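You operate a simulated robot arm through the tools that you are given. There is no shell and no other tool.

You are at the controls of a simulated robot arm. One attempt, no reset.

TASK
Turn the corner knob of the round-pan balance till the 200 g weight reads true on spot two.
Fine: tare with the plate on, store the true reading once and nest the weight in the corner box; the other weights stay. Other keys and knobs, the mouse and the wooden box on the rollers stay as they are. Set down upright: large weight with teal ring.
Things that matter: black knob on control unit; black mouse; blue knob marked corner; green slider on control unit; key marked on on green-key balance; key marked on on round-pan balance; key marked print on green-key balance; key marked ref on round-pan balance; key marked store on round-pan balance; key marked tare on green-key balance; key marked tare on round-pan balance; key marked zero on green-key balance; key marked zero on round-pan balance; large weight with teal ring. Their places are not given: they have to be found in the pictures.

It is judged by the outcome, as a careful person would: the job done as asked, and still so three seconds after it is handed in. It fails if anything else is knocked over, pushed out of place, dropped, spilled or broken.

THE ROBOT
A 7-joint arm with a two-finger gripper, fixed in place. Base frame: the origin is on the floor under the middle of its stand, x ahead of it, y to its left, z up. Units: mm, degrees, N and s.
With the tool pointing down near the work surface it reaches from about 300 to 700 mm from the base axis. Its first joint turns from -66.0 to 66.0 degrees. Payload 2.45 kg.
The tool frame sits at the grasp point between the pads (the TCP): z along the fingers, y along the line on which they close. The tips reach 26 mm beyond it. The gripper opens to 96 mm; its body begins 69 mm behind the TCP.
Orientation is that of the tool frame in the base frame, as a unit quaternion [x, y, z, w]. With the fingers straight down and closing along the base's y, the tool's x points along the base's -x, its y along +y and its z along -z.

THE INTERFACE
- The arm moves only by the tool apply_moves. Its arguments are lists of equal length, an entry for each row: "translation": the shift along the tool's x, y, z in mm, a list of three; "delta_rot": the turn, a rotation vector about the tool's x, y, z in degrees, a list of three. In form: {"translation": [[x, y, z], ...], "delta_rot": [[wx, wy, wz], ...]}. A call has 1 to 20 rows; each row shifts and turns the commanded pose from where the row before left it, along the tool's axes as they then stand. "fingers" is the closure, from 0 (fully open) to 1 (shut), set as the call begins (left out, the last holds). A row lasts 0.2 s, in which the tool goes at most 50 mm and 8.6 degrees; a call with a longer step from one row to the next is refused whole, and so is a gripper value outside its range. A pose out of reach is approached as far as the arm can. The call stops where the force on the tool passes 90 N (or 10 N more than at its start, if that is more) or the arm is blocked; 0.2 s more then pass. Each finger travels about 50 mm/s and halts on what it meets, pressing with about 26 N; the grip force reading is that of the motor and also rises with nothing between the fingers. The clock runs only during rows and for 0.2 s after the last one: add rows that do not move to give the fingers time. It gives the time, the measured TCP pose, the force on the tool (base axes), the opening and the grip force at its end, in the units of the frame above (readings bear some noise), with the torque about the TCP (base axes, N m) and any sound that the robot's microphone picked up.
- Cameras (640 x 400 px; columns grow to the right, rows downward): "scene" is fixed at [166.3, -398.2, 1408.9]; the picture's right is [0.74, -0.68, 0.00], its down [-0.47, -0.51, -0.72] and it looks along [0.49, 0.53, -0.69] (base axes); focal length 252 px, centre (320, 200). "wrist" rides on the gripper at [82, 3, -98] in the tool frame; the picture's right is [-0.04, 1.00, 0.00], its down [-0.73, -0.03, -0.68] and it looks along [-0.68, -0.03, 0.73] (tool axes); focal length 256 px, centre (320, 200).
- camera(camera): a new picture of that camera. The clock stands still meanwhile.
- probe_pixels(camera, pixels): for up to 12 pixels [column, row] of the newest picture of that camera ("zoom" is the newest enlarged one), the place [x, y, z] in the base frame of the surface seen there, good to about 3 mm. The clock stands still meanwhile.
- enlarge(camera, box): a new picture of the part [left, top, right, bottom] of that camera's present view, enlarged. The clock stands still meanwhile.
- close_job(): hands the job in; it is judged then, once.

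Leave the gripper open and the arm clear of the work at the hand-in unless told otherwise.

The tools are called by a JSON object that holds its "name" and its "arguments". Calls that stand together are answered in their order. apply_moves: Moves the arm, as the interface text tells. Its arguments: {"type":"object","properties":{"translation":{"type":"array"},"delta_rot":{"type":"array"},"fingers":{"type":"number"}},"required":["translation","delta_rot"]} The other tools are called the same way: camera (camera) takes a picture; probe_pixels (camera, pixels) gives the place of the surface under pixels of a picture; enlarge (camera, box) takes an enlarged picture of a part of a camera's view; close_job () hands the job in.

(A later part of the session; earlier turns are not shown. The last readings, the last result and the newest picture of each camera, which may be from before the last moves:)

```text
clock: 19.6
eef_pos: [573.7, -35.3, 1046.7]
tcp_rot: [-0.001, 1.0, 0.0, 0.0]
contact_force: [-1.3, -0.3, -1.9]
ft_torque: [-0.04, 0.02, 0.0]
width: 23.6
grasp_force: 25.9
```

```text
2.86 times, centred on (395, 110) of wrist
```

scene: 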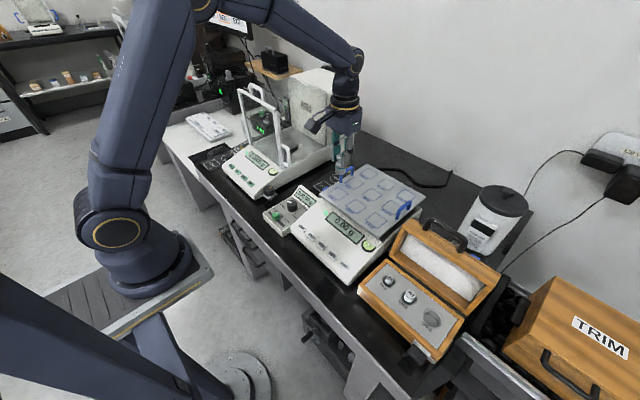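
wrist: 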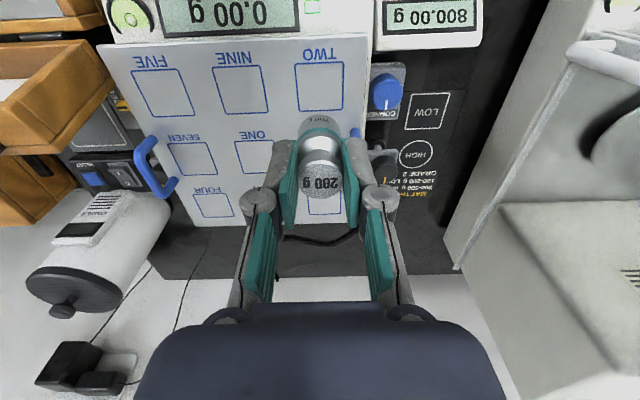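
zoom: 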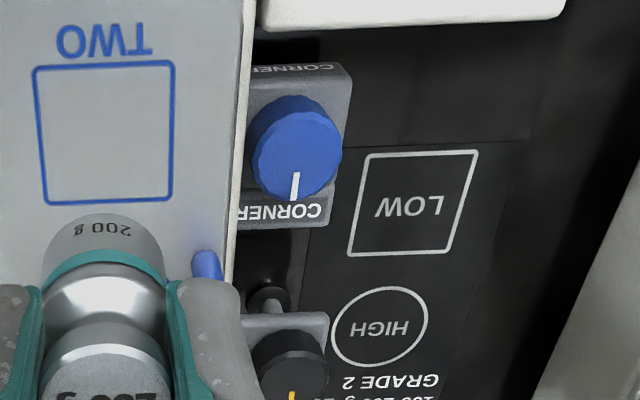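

The TWO centre is confirmed at about (573, -34). I'll lower to TCP z of about 975, which puts the weight's bottom about 7 mm above the plate, then creep.

{"name": "apply_moves", "arguments": {"translation": [[0, 1, 20], [0, 0, 20], [0, 0, 20], [0, 0, 11]], "delta_rot": [[0, 0, 0], [0, 0, 0], [0, 0, 0], [0, 0, 0]]}}

{"name": "camera", "arguments": {"camera": "wrist"}}

{"name": "enlarge", "arguments": {"camera": "scene", "box": [300, 130, 400, 260]}}

```text
clock: 20.6
eef_pos: [573.4, -34.5, 975.4]
tcp_rot: [-0.001, 1.0, 0.0, 0.001]
contact_force: [-0.2, -0.7, -1.7]
ft_torque: [0.01, 0.01, -0.01]
width: 23.3
grasp_force: 26.0
```

```text
taken
```

wrist: 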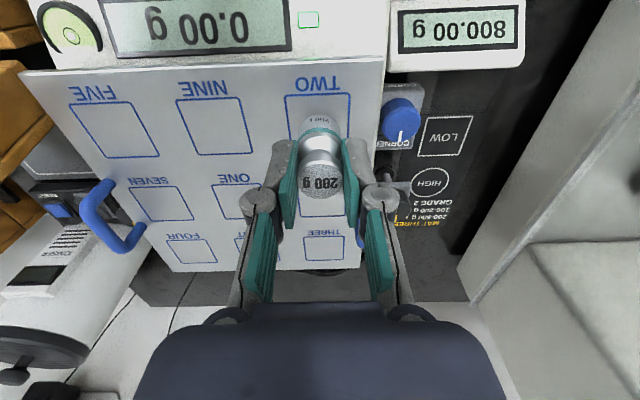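

```text
3.08 times, centred on (350, 195) of scene
```

zoom: 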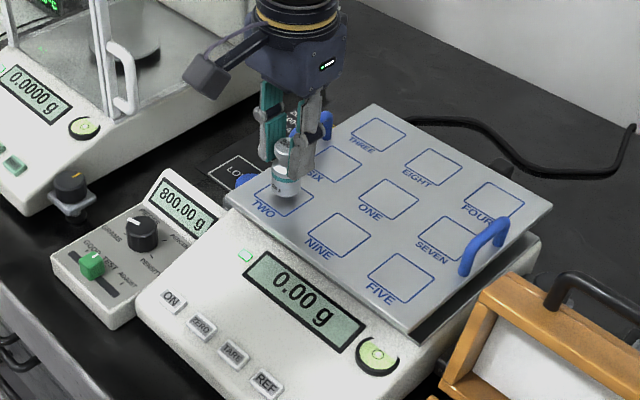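

The weight is poised over TWO, inside the square, and the display is visible in both views. I'll creep down in small steps and watch for contact.

{"name": "apply_moves", "arguments": {"translation": [[0, 0, 2], [0, 0, 2], [0, 0, 1]], "delta_rot": [[0, 0, 0], [0, 0, 0], [0, 0, 0]]}}

{"name": "enlarge", "arguments": {"camera": "scene", "box": [300, 150, 380, 260]}}

```text
clock: 21.4
eef_pos: [573.2, -34.4, 969.5]
tcp_rot: [0.0, 1.0, 0.0, 0.0]
contact_force: [0.4, -0.1, -1.5]
ft_torque: [0.03, 0.01, -0.01]
width: 23.6
grasp_force: 26.1
```

```text
3.64 times, centred on (340, 205) of scene
```

zoom: 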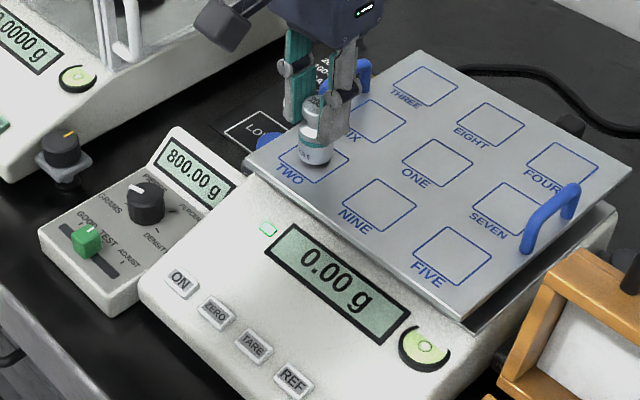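

The display still reads 0.00 g, so there is no contact yet. I'll creep down another millimetre or so.

{"name": "apply_moves", "arguments": {"translation": [[0, 0, 0.7], [0, 0, 0.7]], "delta_rot": [[0, 0, 0], [0, 0, 0]]}}

{"name": "enlarge", "arguments": {"camera": "scene", "box": [300, 150, 380, 260]}}

```text
clock: 22.0
eef_pos: [572.8, -33.5, 969.7]
tcp_rot: [0.0, 1.0, -0.001, 0.0]
contact_force: [0.2, -0.1, -1.8]
ft_torque: [0.0, 0.02, -0.01]
width: 23.5
grasp_force: 26.2
```

```text
3.64 times, centred on (340, 205) of scene
```

zoom: 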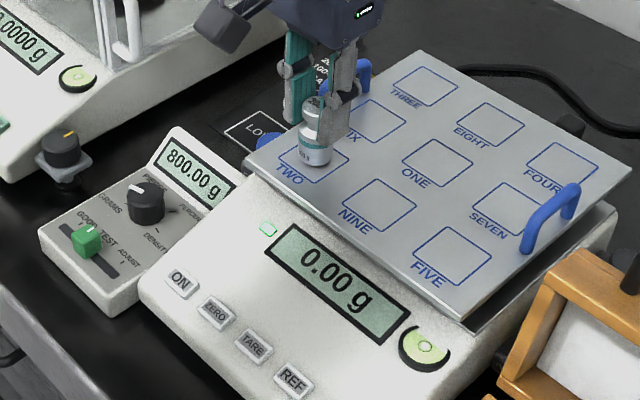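

Still 0.00 g. I'll continue in small steps.

{"name": "apply_moves", "arguments": {"translation": [[0, 0, 0.7], [0, 0, 0.7]], "delta_rot": [[0, 0, 0], [0, 0, 0]]}}

{"name": "enlarge", "arguments": {"camera": "scene", "box": [300, 150, 380, 260]}}

```text
clock: 22.6
eef_pos: [573.2, -34.3, 967.8]
tcp_rot: [0.001, 1.0, 0.0, -0.001]
contact_force: [0.3, 0.2, -2.0]
ft_torque: [0.0, -0.02, -0.01]
width: 23.7
grasp_force: 26.3
```

```text
3.64 times, centred on (340, 205) of scene
```

zoom: 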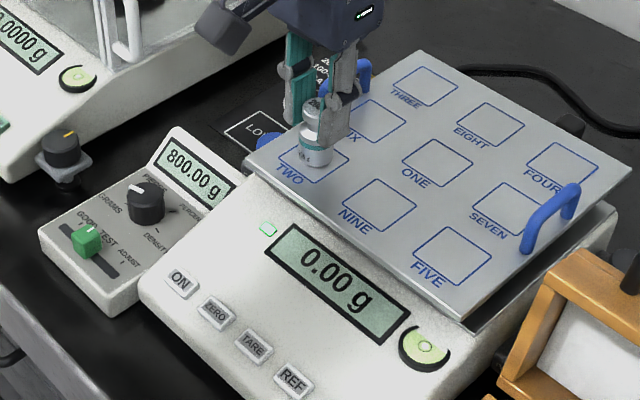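

{"name": "apply_moves", "arguments": {"translation": [[0, 0, 0.6], [0, 0, 0.6]], "delta_rot": [[0, 0, 0], [0, 0, 0]]}}

{"name": "enlarge", "arguments": {"camera": "scene", "box": [300, 150, 380, 260]}}

```text
clock: 23.2
eef_pos: [573.2, -34.8, 966.5]
tcp_rot: [0.0, 1.0, 0.0, 0.0]
contact_force: [-1.4, -0.9, 4.0]
ft_torque: [0.04, -0.01, -0.04]
width: 23.6
grasp_force: 26.4
```

```text
3.64 times, centred on (340, 205) of scene
```

zoom: 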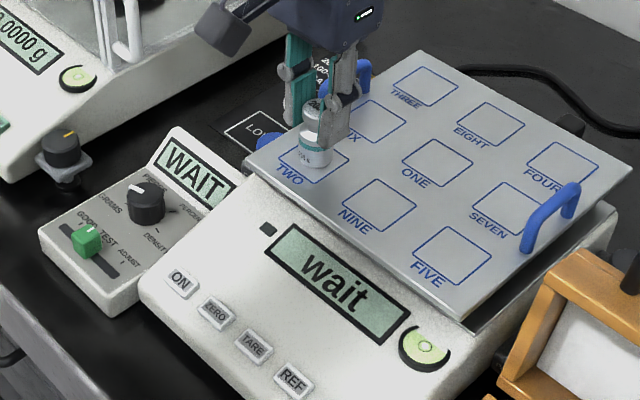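

Contact: about 4 N upward, and the display says "wait". I'll open the fingers to about 40 mm to release, wait, then rise straight up.

{"name": "apply_moves", "arguments": {"translation": [[0, 0, 0], [0, 0, 0], [0, 0, 0]], "delta_rot": [[0, 0, 0], [0, 0, 0], [0, 0, 0]], "fingers": 0.58}}

{"name": "camera", "arguments": {"camera": "wrist"}}

{"name": "enlarge", "arguments": {"camera": "scene", "box": [300, 150, 380, 260]}}

```text
clock: 24.0
eef_pos: [572.7, -33.6, 966.4]
tcp_rot: [0.0, 1.0, -0.001, 0.001]
contact_force: [0.0, 0.2, 0.9]
ft_torque: [0.0, 0.0, 0.02]
width: 40.6
grasp_force: 0.1
```

```text
taken
```

wrist: 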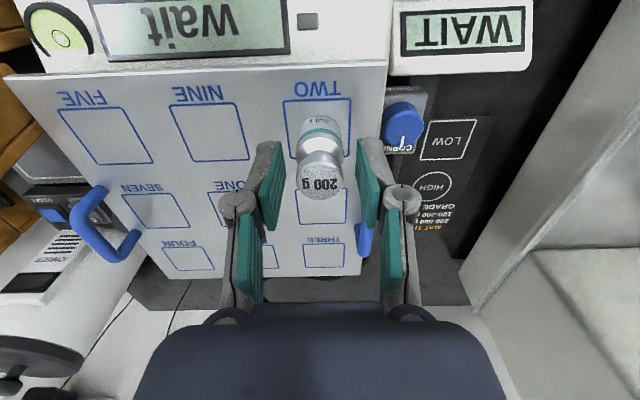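

```text
3.64 times, centred on (340, 205) of scene
```

zoom: 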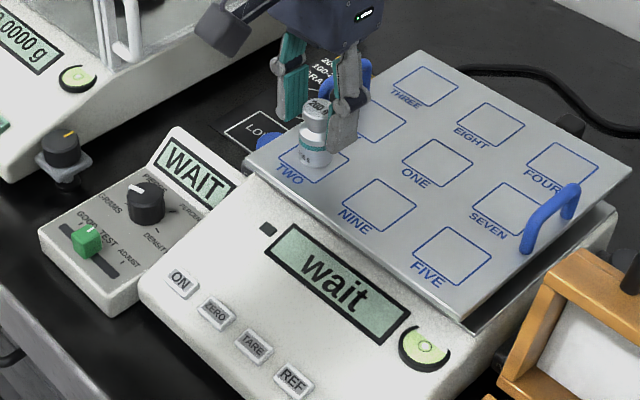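

The weight stands free and upright in the TWO square. I'll rise straight up to z of about 1066 and then read the display.

{"name": "apply_moves", "arguments": {"translation": [[0, 0, -8], [0, 0, -12], [0, 0, -20], [0, 0, -30], [0, 0, -30], [0, 0, 0], [0, 0, 0], [0, 0, 0], [0, 0, 0], [0, 0, 0]], "delta_rot": [[0, 0, 0], [0, 0, 0], [0, 0, 0], [0, 0, 0], [0, 0, 0], [0, 0, 0], [0, 0, 0], [0, 0, 0], [0, 0, 0], [0, 0, 0]]}}

{"name": "camera", "arguments": {"camera": "wrist"}}

{"name": "enlarge", "arguments": {"camera": "scene", "box": [280, 130, 400, 260]}}

```text
clock: 26.2
eef_pos: [574.2, -34.7, 1065.7]
tcp_rot: [0.001, 1.0, 0.0, 0.001]
contact_force: [0.4, -0.3, 1.3]
ft_torque: [0.01, 0.0, 0.03]
width: 40.1
grasp_force: 0.1
```

```text
taken
```

wrist: 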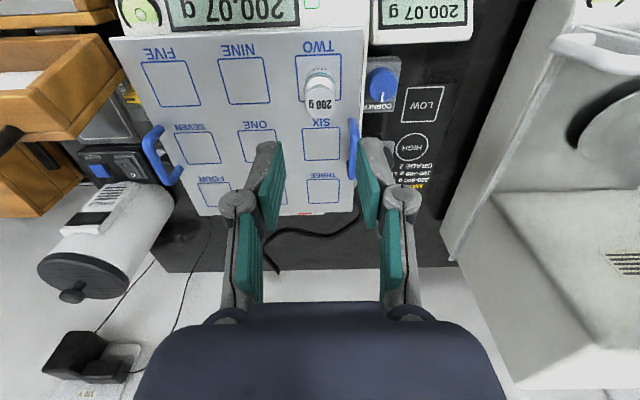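

```text
3.08 times, centred on (340, 195) of scene
```

zoom: 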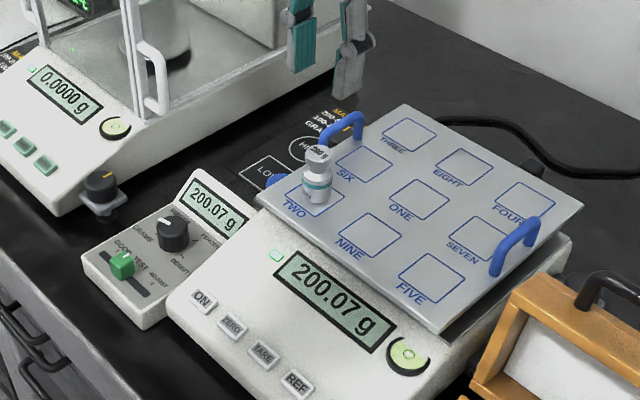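

The balance reads 200.07 g, so the knob has to bring it down by 0.07. I'll move above the knob at about (593, 39), staying at z of about 1066, and turn the hand 90° so the fingers close along x, away from the balance side, with the camera on the +y side.

{"name": "apply_moves", "arguments": {"translation": [[-9.5, 37, 0], [-9.5, 37, 0], [0, 0, 0], [0, 0, 0], [0, 0, 0], [0, 0, 0], [0, 0, 0], [0, 0, 0], [0, 0, 0], [0, 0, 0], [0, 0, 0], [0, 0, 0], [0, 0, 0], [0, 0, 0]], "delta_rot": [[0, 0, 0], [0, 0, 0], [0, 0, 8.1818], [0, 0, 8.1818], [0, 0, 8.1818], [0, 0, 8.1818], [0, 0, 8.1818], [0, 0, 8.1818], [0, 0, 8.1818], [0, 0, 8.1818], [0, 0, 8.1818], [0, 0, 8.1818], [0, 0, 8.182], [0, 0, 0]]}}

{"name": "camera", "arguments": {"camera": "wrist"}}

{"name": "camera", "arguments": {"camera": "scene"}}

```text
clock: 29.2
eef_pos: [592.6, 38.9, 1065.8]
tcp_rot: [0.708, 0.706, 0.0, -0.001]
contact_force: [0.6, 0.2, 0.4]
ft_torque: [0.02, -0.03, 0.0]
width: 40.4
grasp_force: 0.0
```

```text
taken
```

wrist: 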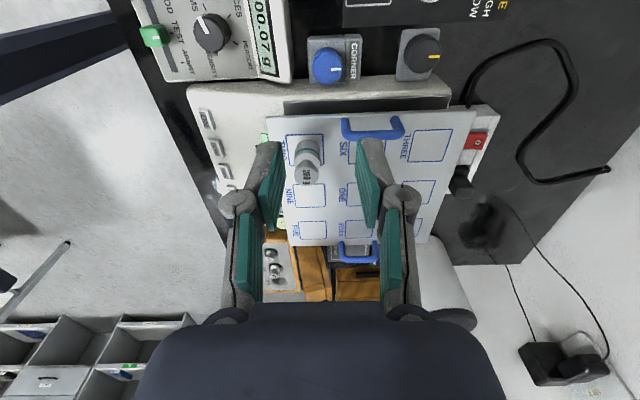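

```text
taken
```

scene: 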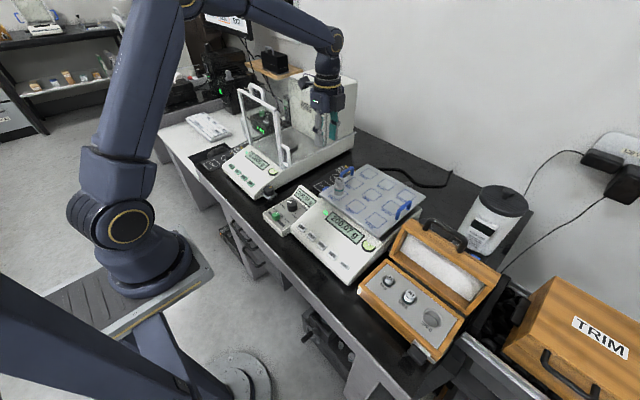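

The hand is turned, and the knob appears at about (328,67) in the wrist view with the control-unit readout beside it at about (265,40). I'll enlarge it and probe the knob outline and everything near it.

{"name": "enlarge", "arguments": {"camera": "wrist", "box": [270, 20, 400, 110]}}

{"name": "probe_pixels", "arguments": {"camera": "wrist", "pixels": [[328, 65], [314, 65], [341, 65], [328, 52], [328, 78], [290, 60], [285, 85], [350, 75], [420, 55], [400, 85], [372, 128], [330, 95]]}}

```text
4.44 times, centred on (335, 65) of wrist
```

zoom: 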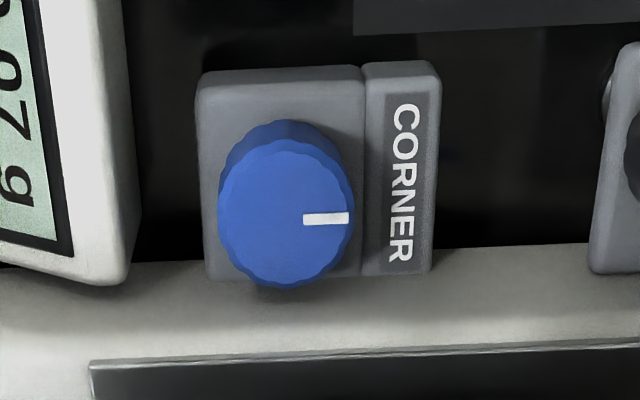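

```text
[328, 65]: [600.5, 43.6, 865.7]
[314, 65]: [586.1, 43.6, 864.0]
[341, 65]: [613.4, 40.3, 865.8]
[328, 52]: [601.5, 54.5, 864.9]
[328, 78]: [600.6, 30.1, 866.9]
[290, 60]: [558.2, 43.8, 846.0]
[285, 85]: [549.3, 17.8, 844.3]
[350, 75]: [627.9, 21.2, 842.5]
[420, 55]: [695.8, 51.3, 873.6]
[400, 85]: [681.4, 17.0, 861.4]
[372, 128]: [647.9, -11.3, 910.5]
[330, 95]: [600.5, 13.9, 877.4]
```

The knob's top disc is centred at about (599.7, 39), top z of about 865, diameter of about 31 mm, with its mark toward +x. The plate edge is at y of about 4 and the handle at y of about -3. I'll probe the hand's own knuckles and body to check clearances when it goes down.

{"name": "probe_pixels", "arguments": {"camera": "wrist", "pixels": [[238, 203], [403, 203], [222, 203], [420, 205], [265, 145], [372, 142], [230, 300], [320, 305], [200, 330], [430, 325], [255, 145], [385, 145]]}}

{"name": "enlarge", "arguments": {"camera": "scene", "box": [280, 30, 400, 170]}}

```text
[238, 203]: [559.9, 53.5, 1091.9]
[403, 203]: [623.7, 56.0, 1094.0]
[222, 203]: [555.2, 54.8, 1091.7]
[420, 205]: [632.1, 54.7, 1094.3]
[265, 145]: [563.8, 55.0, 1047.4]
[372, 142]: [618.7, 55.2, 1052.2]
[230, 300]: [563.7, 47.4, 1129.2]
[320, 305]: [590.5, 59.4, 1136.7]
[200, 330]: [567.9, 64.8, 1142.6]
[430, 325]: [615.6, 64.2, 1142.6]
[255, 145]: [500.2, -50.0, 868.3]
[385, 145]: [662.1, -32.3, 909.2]
```

```text
2.86 times, centred on (340, 100) of scene
```

zoom: 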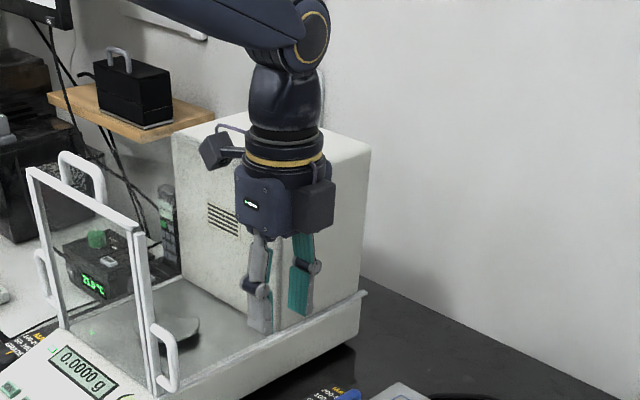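

The knuckles sit within ±40 mm and the body starts about 71 mm above the TCP, so there is room. The balance's side wall is at y of about 17.5, so I'll offset the hand about 5 mm toward +y to give the finger corners clearance, aiming for TCP (599.7, 44). First stage is down to z of about 930.

{"name": "apply_moves", "arguments": {"translation": [[5, 7, 16], [0, 0, 30], [0, 0, 30], [0, 0, 30], [0, 0, 30]], "delta_rot": [[0, 0, 0], [0, 0, 0], [0, 0, 0], [0, 0, 0], [0, 0, 0]], "fingers": 0.54}}

{"name": "camera", "arguments": {"camera": "wrist"}}

{"name": "enlarge", "arguments": {"camera": "scene", "box": [270, 90, 400, 240]}}

```text
clock: 30.4
eef_pos: [598.7, 45.8, 931.3]
tcp_rot: [0.707, 0.707, 0.0, 0.001]
contact_force: [0.2, 0.1, -0.4]
ft_torque: [-0.01, 0.01, 0.0]
width: 44.0
grasp_force: 0.0
```

```text
taken
```

wrist: 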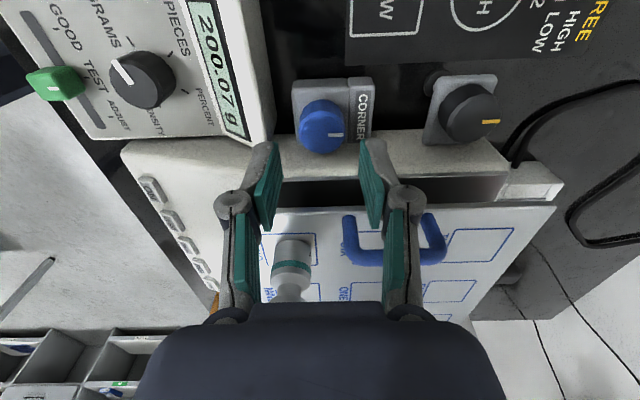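

```text
2.67 times, centred on (335, 165) of scene
```

zoom: 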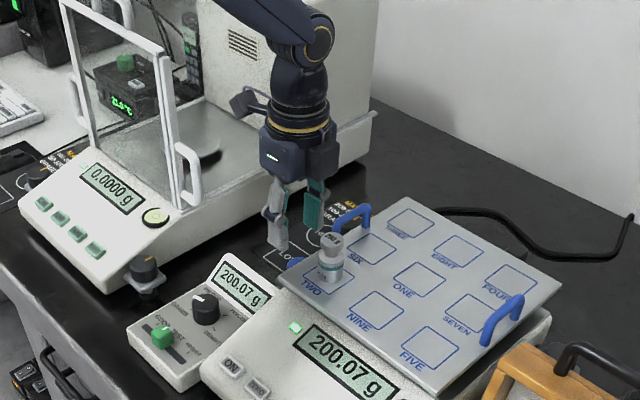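

Both displays are visible from here. I'll probe the knob outline again from this closer view.

{"name": "enlarge", "arguments": {"camera": "wrist", "box": [260, 60, 400, 180]}}

{"name": "probe_pixels", "arguments": {"camera": "wrist", "pixels": [[321, 130], [301, 130], [341, 130], [321, 113], [321, 150], [270, 130], [262, 100], [335, 133], [355, 150], [321, 165], [330, 200], [350, 250]]}}

```text
3.33 times, centred on (330, 120) of wrist
```

zoom: 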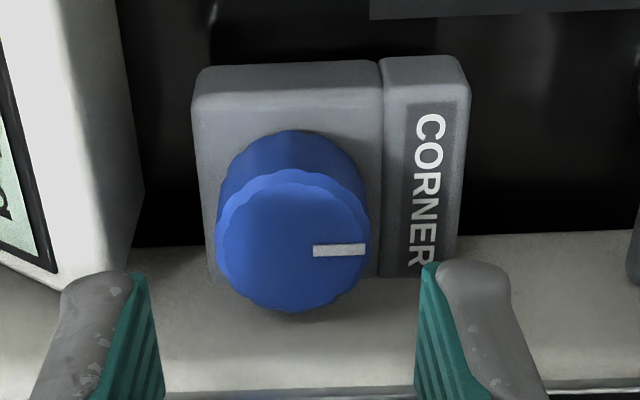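

```text
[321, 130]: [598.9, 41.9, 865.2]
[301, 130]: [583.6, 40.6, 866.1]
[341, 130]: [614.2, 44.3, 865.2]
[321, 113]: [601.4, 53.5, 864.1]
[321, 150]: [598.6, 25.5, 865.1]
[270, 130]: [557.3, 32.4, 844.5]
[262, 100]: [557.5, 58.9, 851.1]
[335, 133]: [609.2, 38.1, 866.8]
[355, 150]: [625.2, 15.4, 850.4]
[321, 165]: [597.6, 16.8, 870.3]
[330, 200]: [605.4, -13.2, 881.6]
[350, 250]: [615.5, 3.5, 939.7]
```

The knob is centred at about (599.5, 39) with a radius of 16–17 mm. I'll open to 48 mm and descend to TCP z of about 882, with the tips at about 856, around 9 mm below the knob top.

{"name": "apply_moves", "arguments": {"translation": [[0, 0, 15], [0, 0, 15], [0, 0, 12], [0, 0, 7]], "delta_rot": [[0, 0, 0], [0, 0, 0], [0, 0, 0], [0, 0, 0]], "fingers": 0.5}}

{"name": "camera", "arguments": {"camera": "wrist"}}

{"name": "enlarge", "arguments": {"camera": "scene", "box": [270, 110, 400, 260]}}

```text
clock: 31.4
eef_pos: [599.4, 44.6, 882.7]
tcp_rot: [0.707, 0.707, 0.0, 0.001]
contact_force: [0.6, 1.5, -0.2]
ft_torque: [-0.02, 0.0, 0.0]
width: 47.9
grasp_force: 0.0
```

```text
taken
```

wrist: 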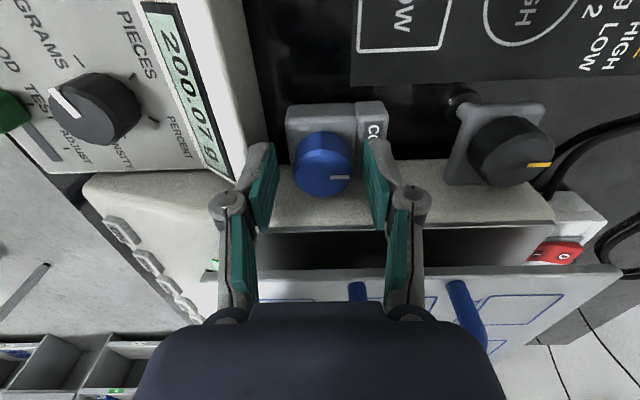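

```text
2.67 times, centred on (335, 185) of scene
```

zoom: 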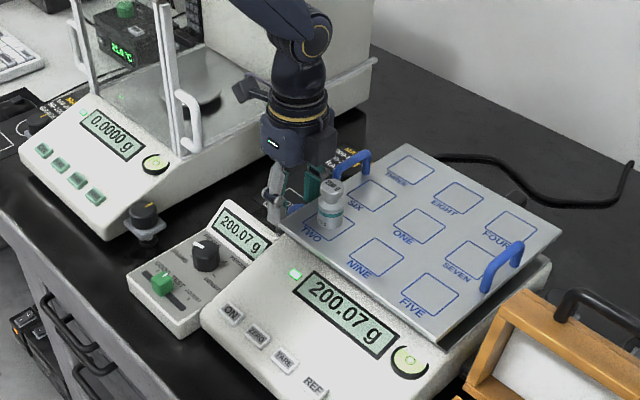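

The pads straddle the knob, nothing is touched and the reading holds at 200.07 g. I'll take a quick close look before closing.

{"name": "enlarge", "arguments": {"camera": "wrist", "box": [220, 90, 430, 240]}}

{"name": "probe_pixels", "arguments": {"camera": "wrist", "pixels": [[323, 165], [300, 165], [347, 165], [323, 150], [323, 190], [268, 148], [372, 145], [255, 150], [385, 150], [320, 205], [268, 130]]}}

```text
2.67 times, centred on (325, 165) of wrist
```

zoom: 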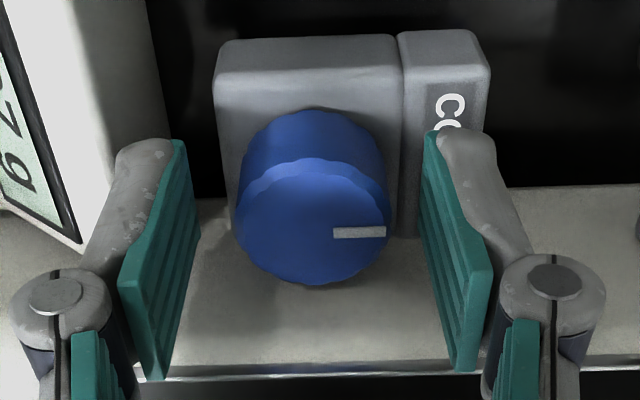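

```text
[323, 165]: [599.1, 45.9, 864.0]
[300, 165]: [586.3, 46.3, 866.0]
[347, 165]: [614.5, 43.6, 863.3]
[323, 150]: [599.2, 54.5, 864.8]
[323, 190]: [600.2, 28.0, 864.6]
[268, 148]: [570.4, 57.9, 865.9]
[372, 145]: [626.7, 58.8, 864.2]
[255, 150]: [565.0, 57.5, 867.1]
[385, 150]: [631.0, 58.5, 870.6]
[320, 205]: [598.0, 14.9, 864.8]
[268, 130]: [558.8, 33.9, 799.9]
```

Alignment is good. I'll close on the knob and let the grip settle, with no turning yet.

{"name": "apply_moves", "arguments": {"translation": [[0, 0, 0], [0, 0, 0], [0, 0, 0], [0, 0, 0]], "delta_rot": [[0, 0, 0], [0, 0, 0], [0, 0, 0], [0, 0, 0]], "fingers": 1}}

{"name": "camera", "arguments": {"camera": "wrist"}}

{"name": "enlarge", "arguments": {"camera": "scene", "box": [270, 110, 400, 260]}}

```text
clock: 32.4
eef_pos: [600.5, 46.6, 880.7]
tcp_rot: [0.707, 0.707, 0.001, 0.001]
contact_force: [12.7, -0.1, -8.8]
ft_torque: [0.17, -0.57, 0.12]
width: 33.2
grasp_force: 44.6
```

```text
taken
```

wrist: 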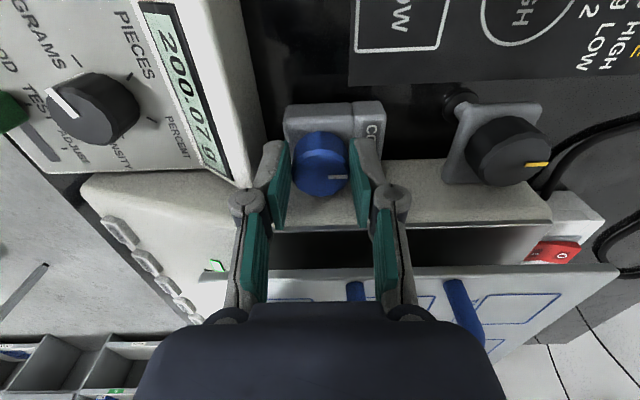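

```text
2.67 times, centred on (335, 185) of scene
```

zoom: 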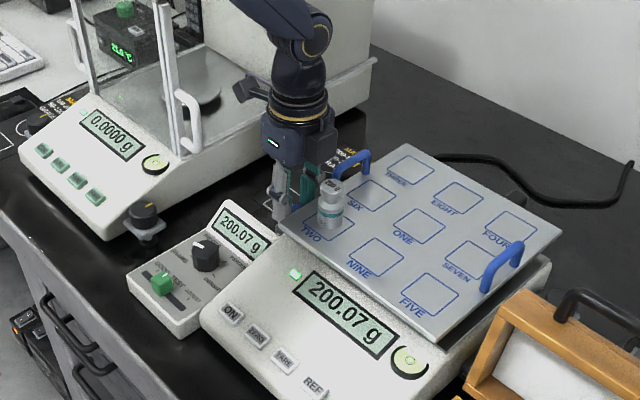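

The knob is gripped at 33 mm, the reading is unchanged, and there is a small sideways preload of about 13 N in x. I'll shift 0.7 mm toward +x and 0.5 mm down to relieve it.

{"name": "apply_moves", "arguments": {"translation": [[0, 0.7, 0.4], [0, 0, 0]], "delta_rot": [[0, 0, 0], [0, 0, 0]]}}

```text
clock: 33.0
eef_pos: [601.8, 45.2, 882.3]
tcp_rot: [0.707, 0.707, 0.0, 0.001]
contact_force: [6.6, -1.3, 5.7]
ft_torque: [0.11, 0.03, 0.04]
width: 32.9
grasp_force: 45.0
```

The preload dropped to about 6 N. Now a trial turn of 8° clockwise seen from above, pivoting about the knob axis, which is about 5.5 mm off the TCP.

{"name": "apply_moves", "arguments": {"translation": [[0, 0.6, -0.15], [0, 0.38, 0], [0, 0.38, 0], [0, 0, 0], [0, 0, 0], [0, 0, 0]], "delta_rot": [[0, 0, 0], [0, 0, 4], [0, 0, 4], [0, 0, 0], [0, 0, 0], [0, 0, 0]]}}

{"name": "camera", "arguments": {"camera": "wrist"}}

{"name": "enlarge", "arguments": {"camera": "scene", "box": [270, 110, 400, 260]}}

```text
clock: 34.4
eef_pos: [600.0, 44.1, 881.7]
tcp_rot: [0.755, 0.656, 0.0, -0.001]
contact_force: [-7.4, -6.5, 22.2]
ft_torque: [-0.3, 0.36, -0.05]
width: 33.1
grasp_force: 45.7
```

```text
taken
```

wrist: 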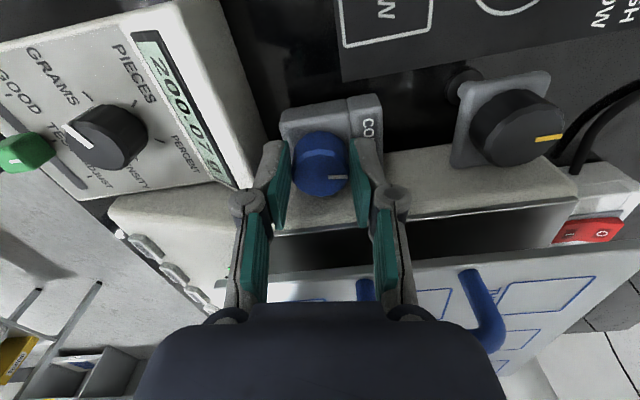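

```text
2.67 times, centred on (335, 185) of scene
```

zoom: 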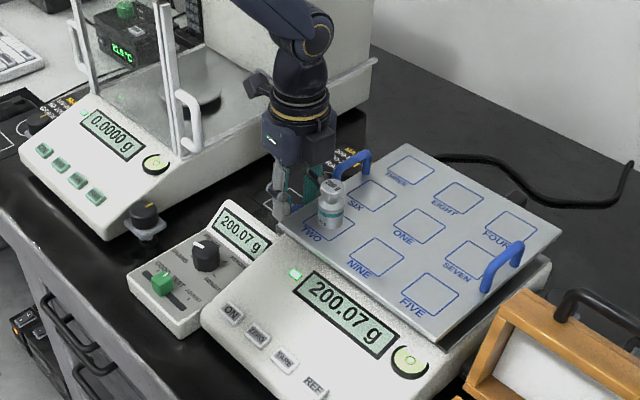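

The hand turned 8° and the mark moved with it, at about (338,177). The display still shows 200.07, and the vertical load has risen to 22 N. I'll ease up 0.4 mm, wait a moment, and read again closely.

{"name": "apply_moves", "arguments": {"translation": [[0, -0.3, -0.4], [0, 0, 0], [0, 0, 0], [0, 0, 0], [0, 0, 0]], "delta_rot": [[0, 0, 0], [0, 0, 0], [0, 0, 0], [0, 0, 0], [0, 0, 0]]}}

{"name": "enlarge", "arguments": {"camera": "wrist", "box": [110, 20, 400, 220]}}

{"name": "enlarge", "arguments": {"camera": "scene", "box": [310, 180, 390, 250]}}

```text
clock: 35.6
eef_pos: [600.7, 44.8, 882.4]
tcp_rot: [0.755, 0.656, -0.001, 0.0]
contact_force: [-3.0, -9.6, 15.9]
ft_torque: [-0.59, -0.02, -0.01]
width: 33.0
grasp_force: 44.3
```

```text
2.00 times, centred on (255, 120) of wrist
```

zoom: 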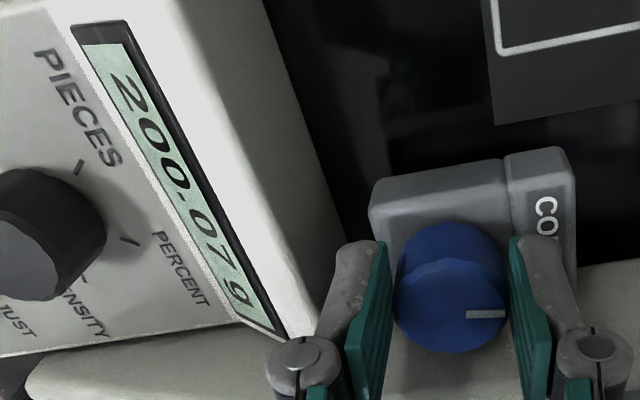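

```text
5.71 times, centred on (350, 215) of scene
```

zoom: 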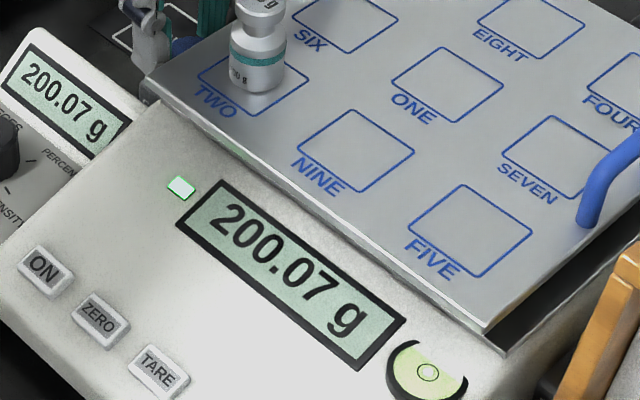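

The knob mark did rotate 8° relative to its block, but the reading is still 200.07, so the sensitivity is low or there is some dead play. I'll relieve the side load and turn another 8° the same way.

{"name": "apply_moves", "arguments": {"translation": [[-0.5, 0, -0.4], [0, 0.36, 0], [0, 0.36, 0], [0, 0, 0], [0, 0, 0], [0, 0, 0], [0, 0, 0], [0, 0, 0]], "delta_rot": [[0, 0, 0], [0, 0, 4], [0, 0, 4], [0, 0, 0], [0, 0, 0], [0, 0, 0], [0, 0, 0], [0, 0, 0]]}}

{"name": "enlarge", "arguments": {"camera": "wrist", "box": [110, 20, 400, 220]}}

{"name": "enlarge", "arguments": {"camera": "scene", "box": [310, 180, 390, 250]}}

```text
clock: 37.4
eef_pos: [601.9, 43.0, 881.8]
tcp_rot: [0.799, 0.602, 0.0, 0.0]
contact_force: [8.8, -8.2, -7.2]
ft_torque: [0.24, -0.5, 0.09]
width: 32.8
grasp_force: 44.6
```

```text
2.00 times, centred on (255, 120) of wrist
```

zoom: 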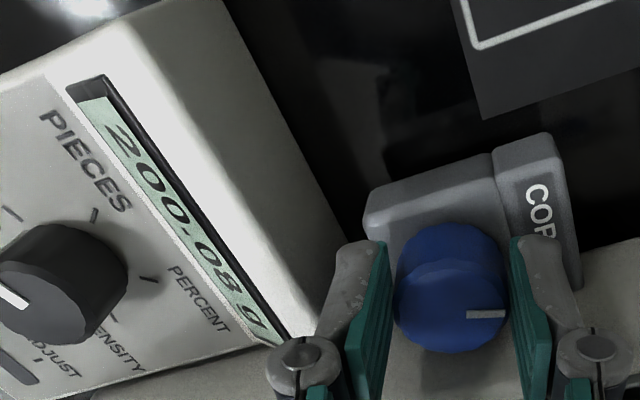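

```text
5.71 times, centred on (350, 215) of scene
```

zoom: 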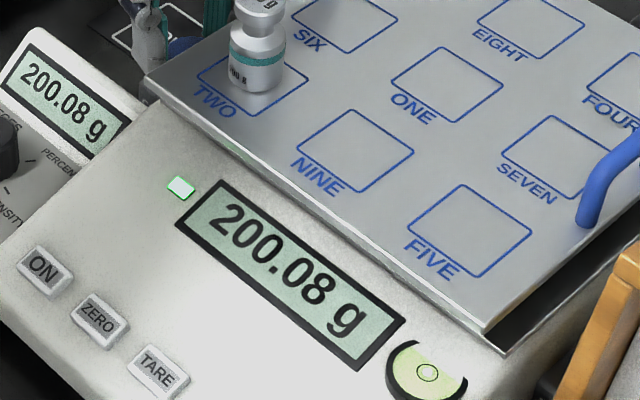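

Clockwise raised it to 200.08, so I need counter-clockwise, roughly 0.01 g per 10–16°. I'll ease the side load and turn 20° counter-clockwise.

{"name": "apply_moves", "arguments": {"translation": [[-0.24, 0.59, 0.2], [0, -0.38, 0], [0, -0.38, 0], [0, -0.38, 0], [0, -0.38, 0], [0, -0.38, 0], [0, 0, 0]], "delta_rot": [[0, 0, 0], [0, 0, -4], [0, 0, -4], [0, 0, -4], [0, 0, -4], [0, 0, -4], [0, 0, 0]]}}

{"name": "enlarge", "arguments": {"camera": "wrist", "box": [110, 20, 400, 220]}}

{"name": "enlarge", "arguments": {"camera": "scene", "box": [310, 180, 390, 250]}}

```text
clock: 39.0
eef_pos: [599.0, 44.8, 883.1]
tcp_rot: [0.682, 0.732, -0.001, -0.001]
contact_force: [-6.0, -2.8, 10.9]
ft_torque: [-0.77, 0.36, -0.04]
width: 32.9
grasp_force: 44.9
```

```text
2.00 times, centred on (255, 120) of wrist
```

zoom: 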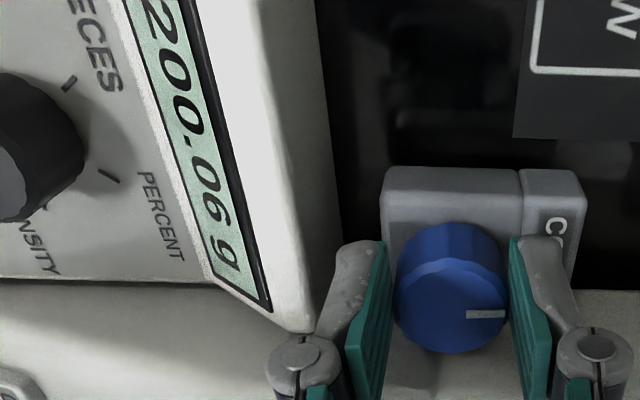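

```text
5.71 times, centred on (350, 215) of scene
```

zoom: 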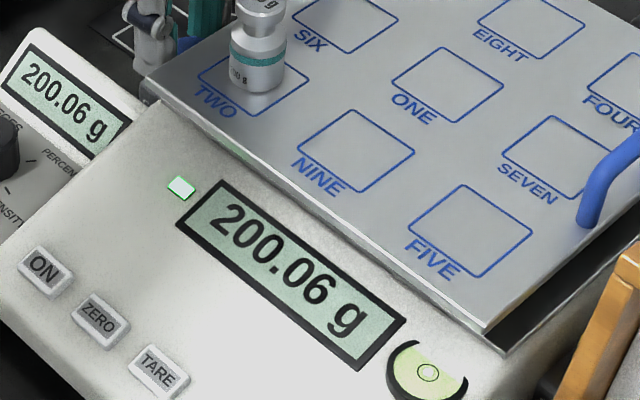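

The reading is 200.06 at -4° from the original mark, so about 0.001 g per degree, and I need about 60° more counter-clockwise. I'll relieve the load slightly and turn 16° further.

{"name": "apply_moves", "arguments": {"translation": [[-0.1, -0.4, -0.3], [0, -0.38, 0], [0, -0.38, 0], [0, -0.38, 0], [0, -0.38, 0], [0, 0, 0]], "delta_rot": [[0, 0, 0], [0, 0, -4], [0, 0, -4], [0, 0, -4], [0, 0, -4], [0, 0, 0]]}}

{"name": "camera", "arguments": {"camera": "wrist"}}

{"name": "enlarge", "arguments": {"camera": "scene", "box": [290, 140, 390, 250]}}

```text
clock: 40.4
eef_pos: [597.4, 44.2, 883.2]
tcp_rot: [0.573, 0.82, 0.0, -0.001]
contact_force: [-13.0, -0.8, 6.2]
ft_torque: [-0.86, 0.15, -0.11]
width: 32.6
grasp_force: 44.6
```

```text
taken
```

wrist: 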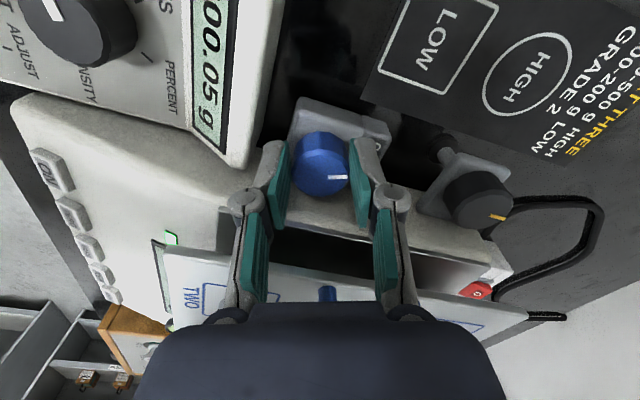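

```text
3.64 times, centred on (340, 195) of scene
```

zoom: 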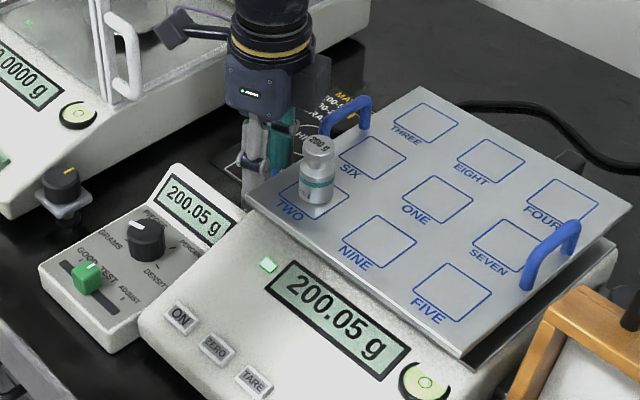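

The reading is 200.05 at -20°, close to the wall clearance limit, so I'll regrip. I'll open to 40 mm, rise 18 mm clear of the knob, turn the hand back 42° about the knob axis, and look.

{"name": "apply_moves", "arguments": {"translation": [[0, 0, 0], [0, 0, 0], [0, 0, 0], [0, 0, -6], [0, 0, -12], [0, 0, 0]], "delta_rot": [[0, 0, 0], [0, 0, 0], [0, 0, 0], [0, 0, 0], [0, 0, 0], [0, 0, 0]], "fingers": 0.58}}

{"name": "enlarge", "arguments": {"camera": "wrist", "box": [210, 80, 430, 230]}}

{"name": "enlarge", "arguments": {"camera": "scene", "box": [290, 140, 390, 250]}}

```text
clock: 41.8
eef_pos: [597.7, 43.8, 900.2]
tcp_rot: [0.573, 0.819, -0.001, 0.0]
contact_force: [0.3, -0.3, 0.1]
ft_torque: [0.02, -0.01, 0.01]
width: 40.3
grasp_force: 0.2
```

```text
2.67 times, centred on (320, 155) of wrist
```

zoom: 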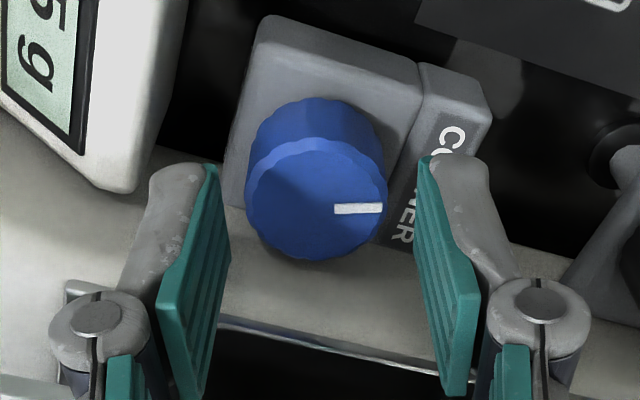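

```text
3.64 times, centred on (340, 195) of scene
```

zoom: 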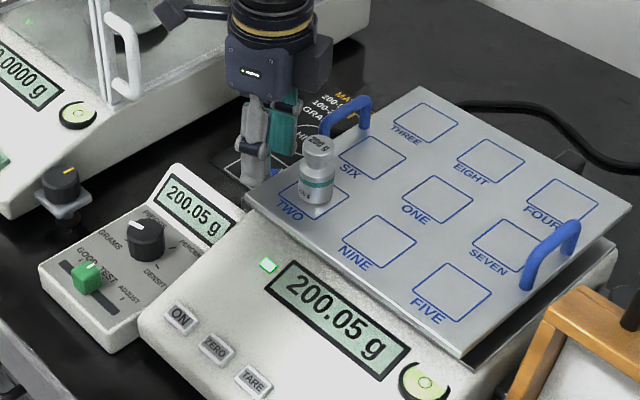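

The knob is free and the reading holds at 200.05. Now I'll turn the hand back +42° about the knob axis, then look before lowering.

{"name": "apply_moves", "arguments": {"translation": [[0, 0.36, 0], [0, 0.36, 0], [0, 0.36, 0], [0, 0.36, 0], [0, 0.36, 0], [0, 0.36, 0], [0, 0.36, 0], [0, 0.36, 0], [0, 0.36, 0], [0, 0.36, 0], [0, 0.36, 0]], "delta_rot": [[0, 0, 3.82], [0, 0, 3.82], [0, 0, 3.82], [0, 0, 3.82], [0, 0, 3.82], [0, 0, 3.82], [0, 0, 3.82], [0, 0, 3.82], [0, 0, 3.82], [0, 0, 3.82], [0, 0, 3.8]]}}

{"name": "enlarge", "arguments": {"camera": "wrist", "box": [210, 80, 430, 230]}}

```text
clock: 44.2
eef_pos: [601.7, 45.8, 900.0]
tcp_rot: [0.829, 0.559, 0.0, 0.0]
contact_force: [0.2, -0.7, 1.1]
ft_torque: [-0.02, -0.02, 0.02]
width: 40.5
grasp_force: 0.1
```

```text
2.67 times, centred on (320, 155) of wrist
```

zoom: 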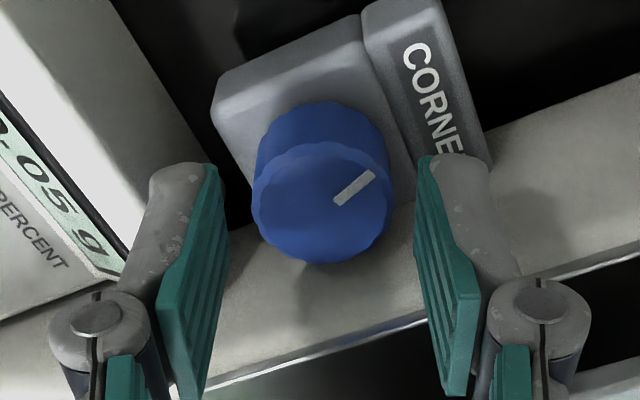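

The knob is well centred between the pads. For a bit more wall margin I'll back off 2° and shift 1 mm away from the wall, then lower 18 mm while watching the force.

{"name": "apply_moves", "arguments": {"translation": [[1, -0.2, 0], [0, 0, 6], [0, 0, 6], [0, 0, 6]], "delta_rot": [[0, 0, -2], [0, 0, 0], [0, 0, 0], [0, 0, 0]]}}

{"name": "enlarge", "arguments": {"camera": "wrist", "box": [210, 80, 430, 230]}}

```text
clock: 45.2
eef_pos: [602.8, 44.9, 882.5]
tcp_rot: [0.819, 0.574, 0.0, 0.0]
contact_force: [-0.5, -0.1, 0.4]
ft_torque: [0.02, -0.03, -0.03]
width: 40.4
grasp_force: 0.0
```

```text
2.67 times, centred on (320, 155) of wrist
```

zoom: 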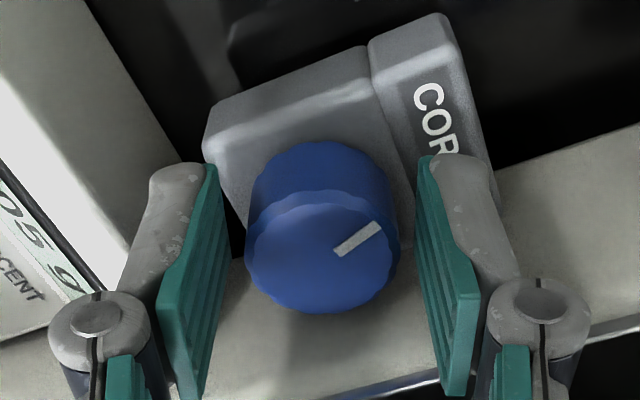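

No contact on the way down. I'll close on the knob again and check the side loads.

{"name": "apply_moves", "arguments": {"translation": [[0, 0, 0], [0, 0, 0], [0, 0, 0], [0, 0, 0]], "delta_rot": [[0, 0, 0], [0, 0, 0], [0, 0, 0], [0, 0, 0]], "fingers": 1}}

{"name": "enlarge", "arguments": {"camera": "scene", "box": [290, 140, 390, 250]}}

```text
clock: 46.2
eef_pos: [603.5, 44.8, 881.7]
tcp_rot: [0.819, 0.573, 0.001, 0.0]
contact_force: [2.2, -1.0, -4.5]
ft_torque: [0.08, -0.18, 0.01]
width: 33.1
grasp_force: 45.0
```

```text
3.64 times, centred on (340, 195) of scene
```

zoom: 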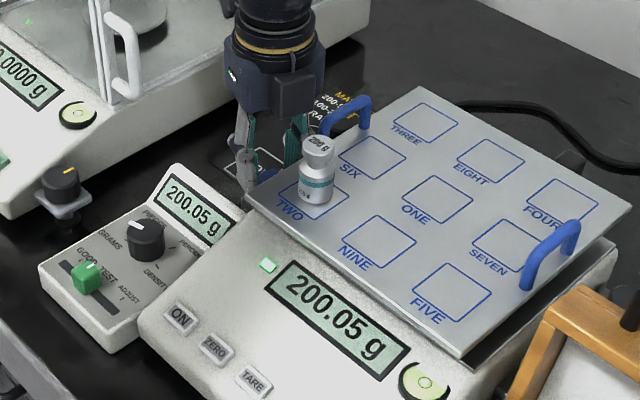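

The grip is well centred, with only a few newtons of side load. Now I'll turn 20° counter-clockwise about the knob axis and check.

{"name": "apply_moves", "arguments": {"translation": [[0, -0.47, 0], [0, -0.47, 0], [0, -0.47, 0], [0, -0.47, 0], [0, -0.47, 0], [0, 0, 0]], "delta_rot": [[0, 0, -4], [0, 0, -4], [0, 0, -4], [0, 0, -4], [0, 0, -4], [0, 0, 0]]}}

{"name": "enlarge", "arguments": {"camera": "scene", "box": [290, 140, 390, 250]}}

```text
clock: 47.6
eef_pos: [600.4, 45.2, 882.0]
tcp_rot: [0.707, 0.707, -0.001, -0.001]
contact_force: [-3.1, 1.7, 2.3]
ft_torque: [-0.24, 0.16, -0.03]
width: 33.5
grasp_force: 44.7
```

```text
3.64 times, centred on (340, 195) of scene
```

zoom: 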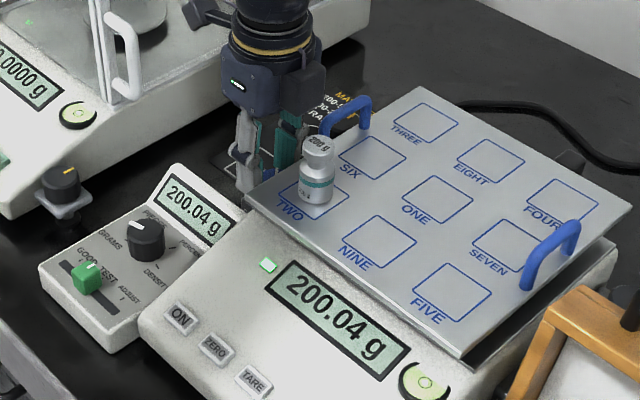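

The reading is 200.04 with very low side loads, so the pivot estimate is good. I'll continue another 20° counter-clockwise.

{"name": "apply_moves", "arguments": {"translation": [[0, -0.47, 0], [0, -0.47, 0], [0, -0.47, 0], [0, -0.47, 0], [0, -0.47, 0], [0, 0, 0]], "delta_rot": [[0, 0, -4], [0, 0, -4], [0, 0, -4], [0, 0, -4], [0, 0, -4], [0, 0, 0]]}}

{"name": "enlarge", "arguments": {"camera": "scene", "box": [290, 140, 390, 250]}}

{"name": "enlarge", "arguments": {"camera": "wrist", "box": [160, 60, 430, 240]}}

```text
clock: 49.0
eef_pos: [597.9, 45.7, 881.7]
tcp_rot: [0.572, 0.82, 0.0, -0.002]
contact_force: [-16.8, 2.7, 9.7]
ft_torque: [-0.12, 0.36, -0.13]
width: 33.5
grasp_force: 45.1
```

```text
3.64 times, centred on (340, 195) of scene
```

zoom: 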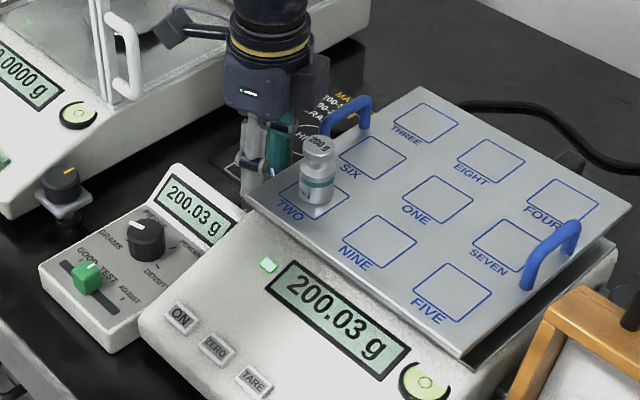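

```text
2.22 times, centred on (295, 150) of wrist
```

zoom: 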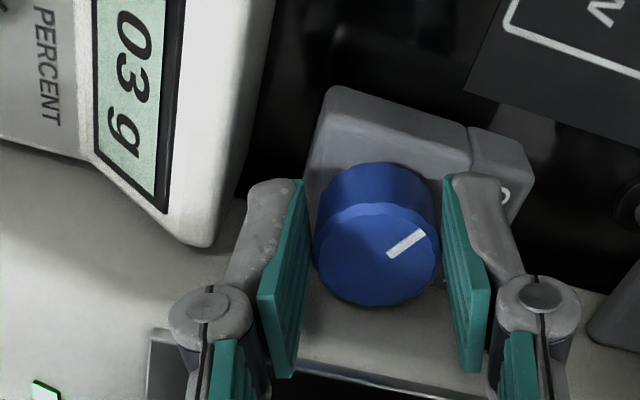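

The reading is 200.03 at -60°, and I need roughly 40–50° more. I'll regrip: open, rise 18 mm, turn the hand back +40° about the refined pivot, and look.

{"name": "apply_moves", "arguments": {"translation": [[0, 0, 0], [0, 0, 0], [0, 0, 0], [0, -0.9, -6], [0, 0, -12], [0, 0.61, 0], [0, 0.61, 0], [0, 0.61, 0], [0, 0.61, 0], [0, 0.61, 0], [0, 0.61, 0], [0, 0.61, 0], [0, 0.61, 0], [0, 0.61, 0], [0, 0.61, 0]], "delta_rot": [[0, 0, 0], [0, 0, 0], [0, 0, 0], [0, 0, 0], [0, 0, 0], [0, 0, 4], [0, 0, 4], [0, 0, 4], [0, 0, 4], [0, 0, 4], [0, 0, 4], [0, 0, 4], [0, 0, 4], [0, 0, 4], [0, 0, 4]], "fingers": 0.58}}

{"name": "enlarge", "arguments": {"camera": "wrist", "box": [160, 60, 430, 240]}}

{"name": "enlarge", "arguments": {"camera": "scene", "box": [290, 140, 390, 250]}}

```text
clock: 52.2
eef_pos: [603.6, 44.7, 900.3]
tcp_rot: [0.82, 0.573, 0.0, -0.001]
contact_force: [0.4, -0.1, -0.8]
ft_torque: [-0.01, 0.0, 0.01]
width: 40.6
grasp_force: 0.0
```

```text
2.22 times, centred on (295, 150) of wrist
```

zoom: 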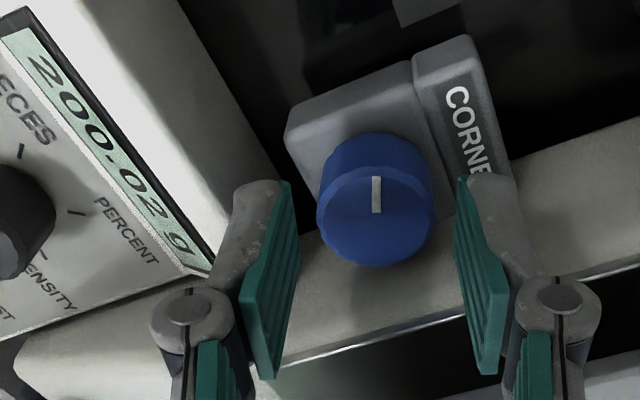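

```text
3.64 times, centred on (340, 195) of scene
```

zoom: 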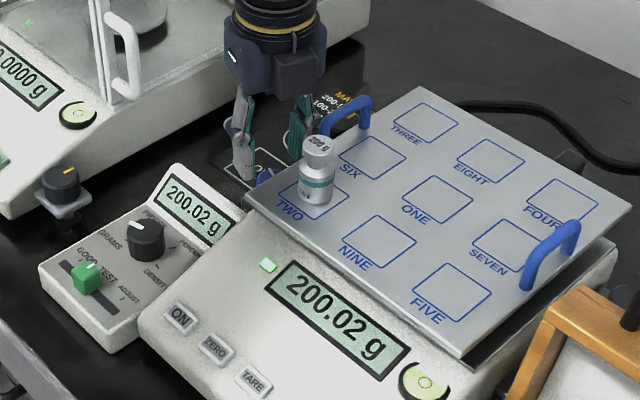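

It reads 200.02 and the mark is now about 70° counter-clockwise of the start. I'll lower 18 mm, checking forces, and close on the knob.

{"name": "apply_moves", "arguments": {"translation": [[0, 0, 6], [0, 0, 6], [0, 0, 6]], "delta_rot": [[0, 0, 0], [0, 0, 0], [0, 0, 0]]}}

{"name": "enlarge", "arguments": {"camera": "wrist", "box": [160, 60, 430, 240]}}

```text
clock: 53.0
eef_pos: [602.8, 44.0, 882.0]
tcp_rot: [0.819, 0.574, -0.001, 0.0]
contact_force: [0.4, 0.0, -0.6]
ft_torque: [-0.02, -0.02, 0.01]
width: 40.6
grasp_force: 0.0
```

```text
2.22 times, centred on (295, 150) of wrist
```

zoom: 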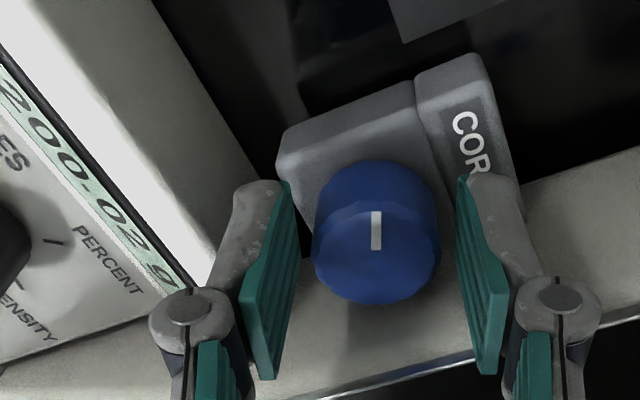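

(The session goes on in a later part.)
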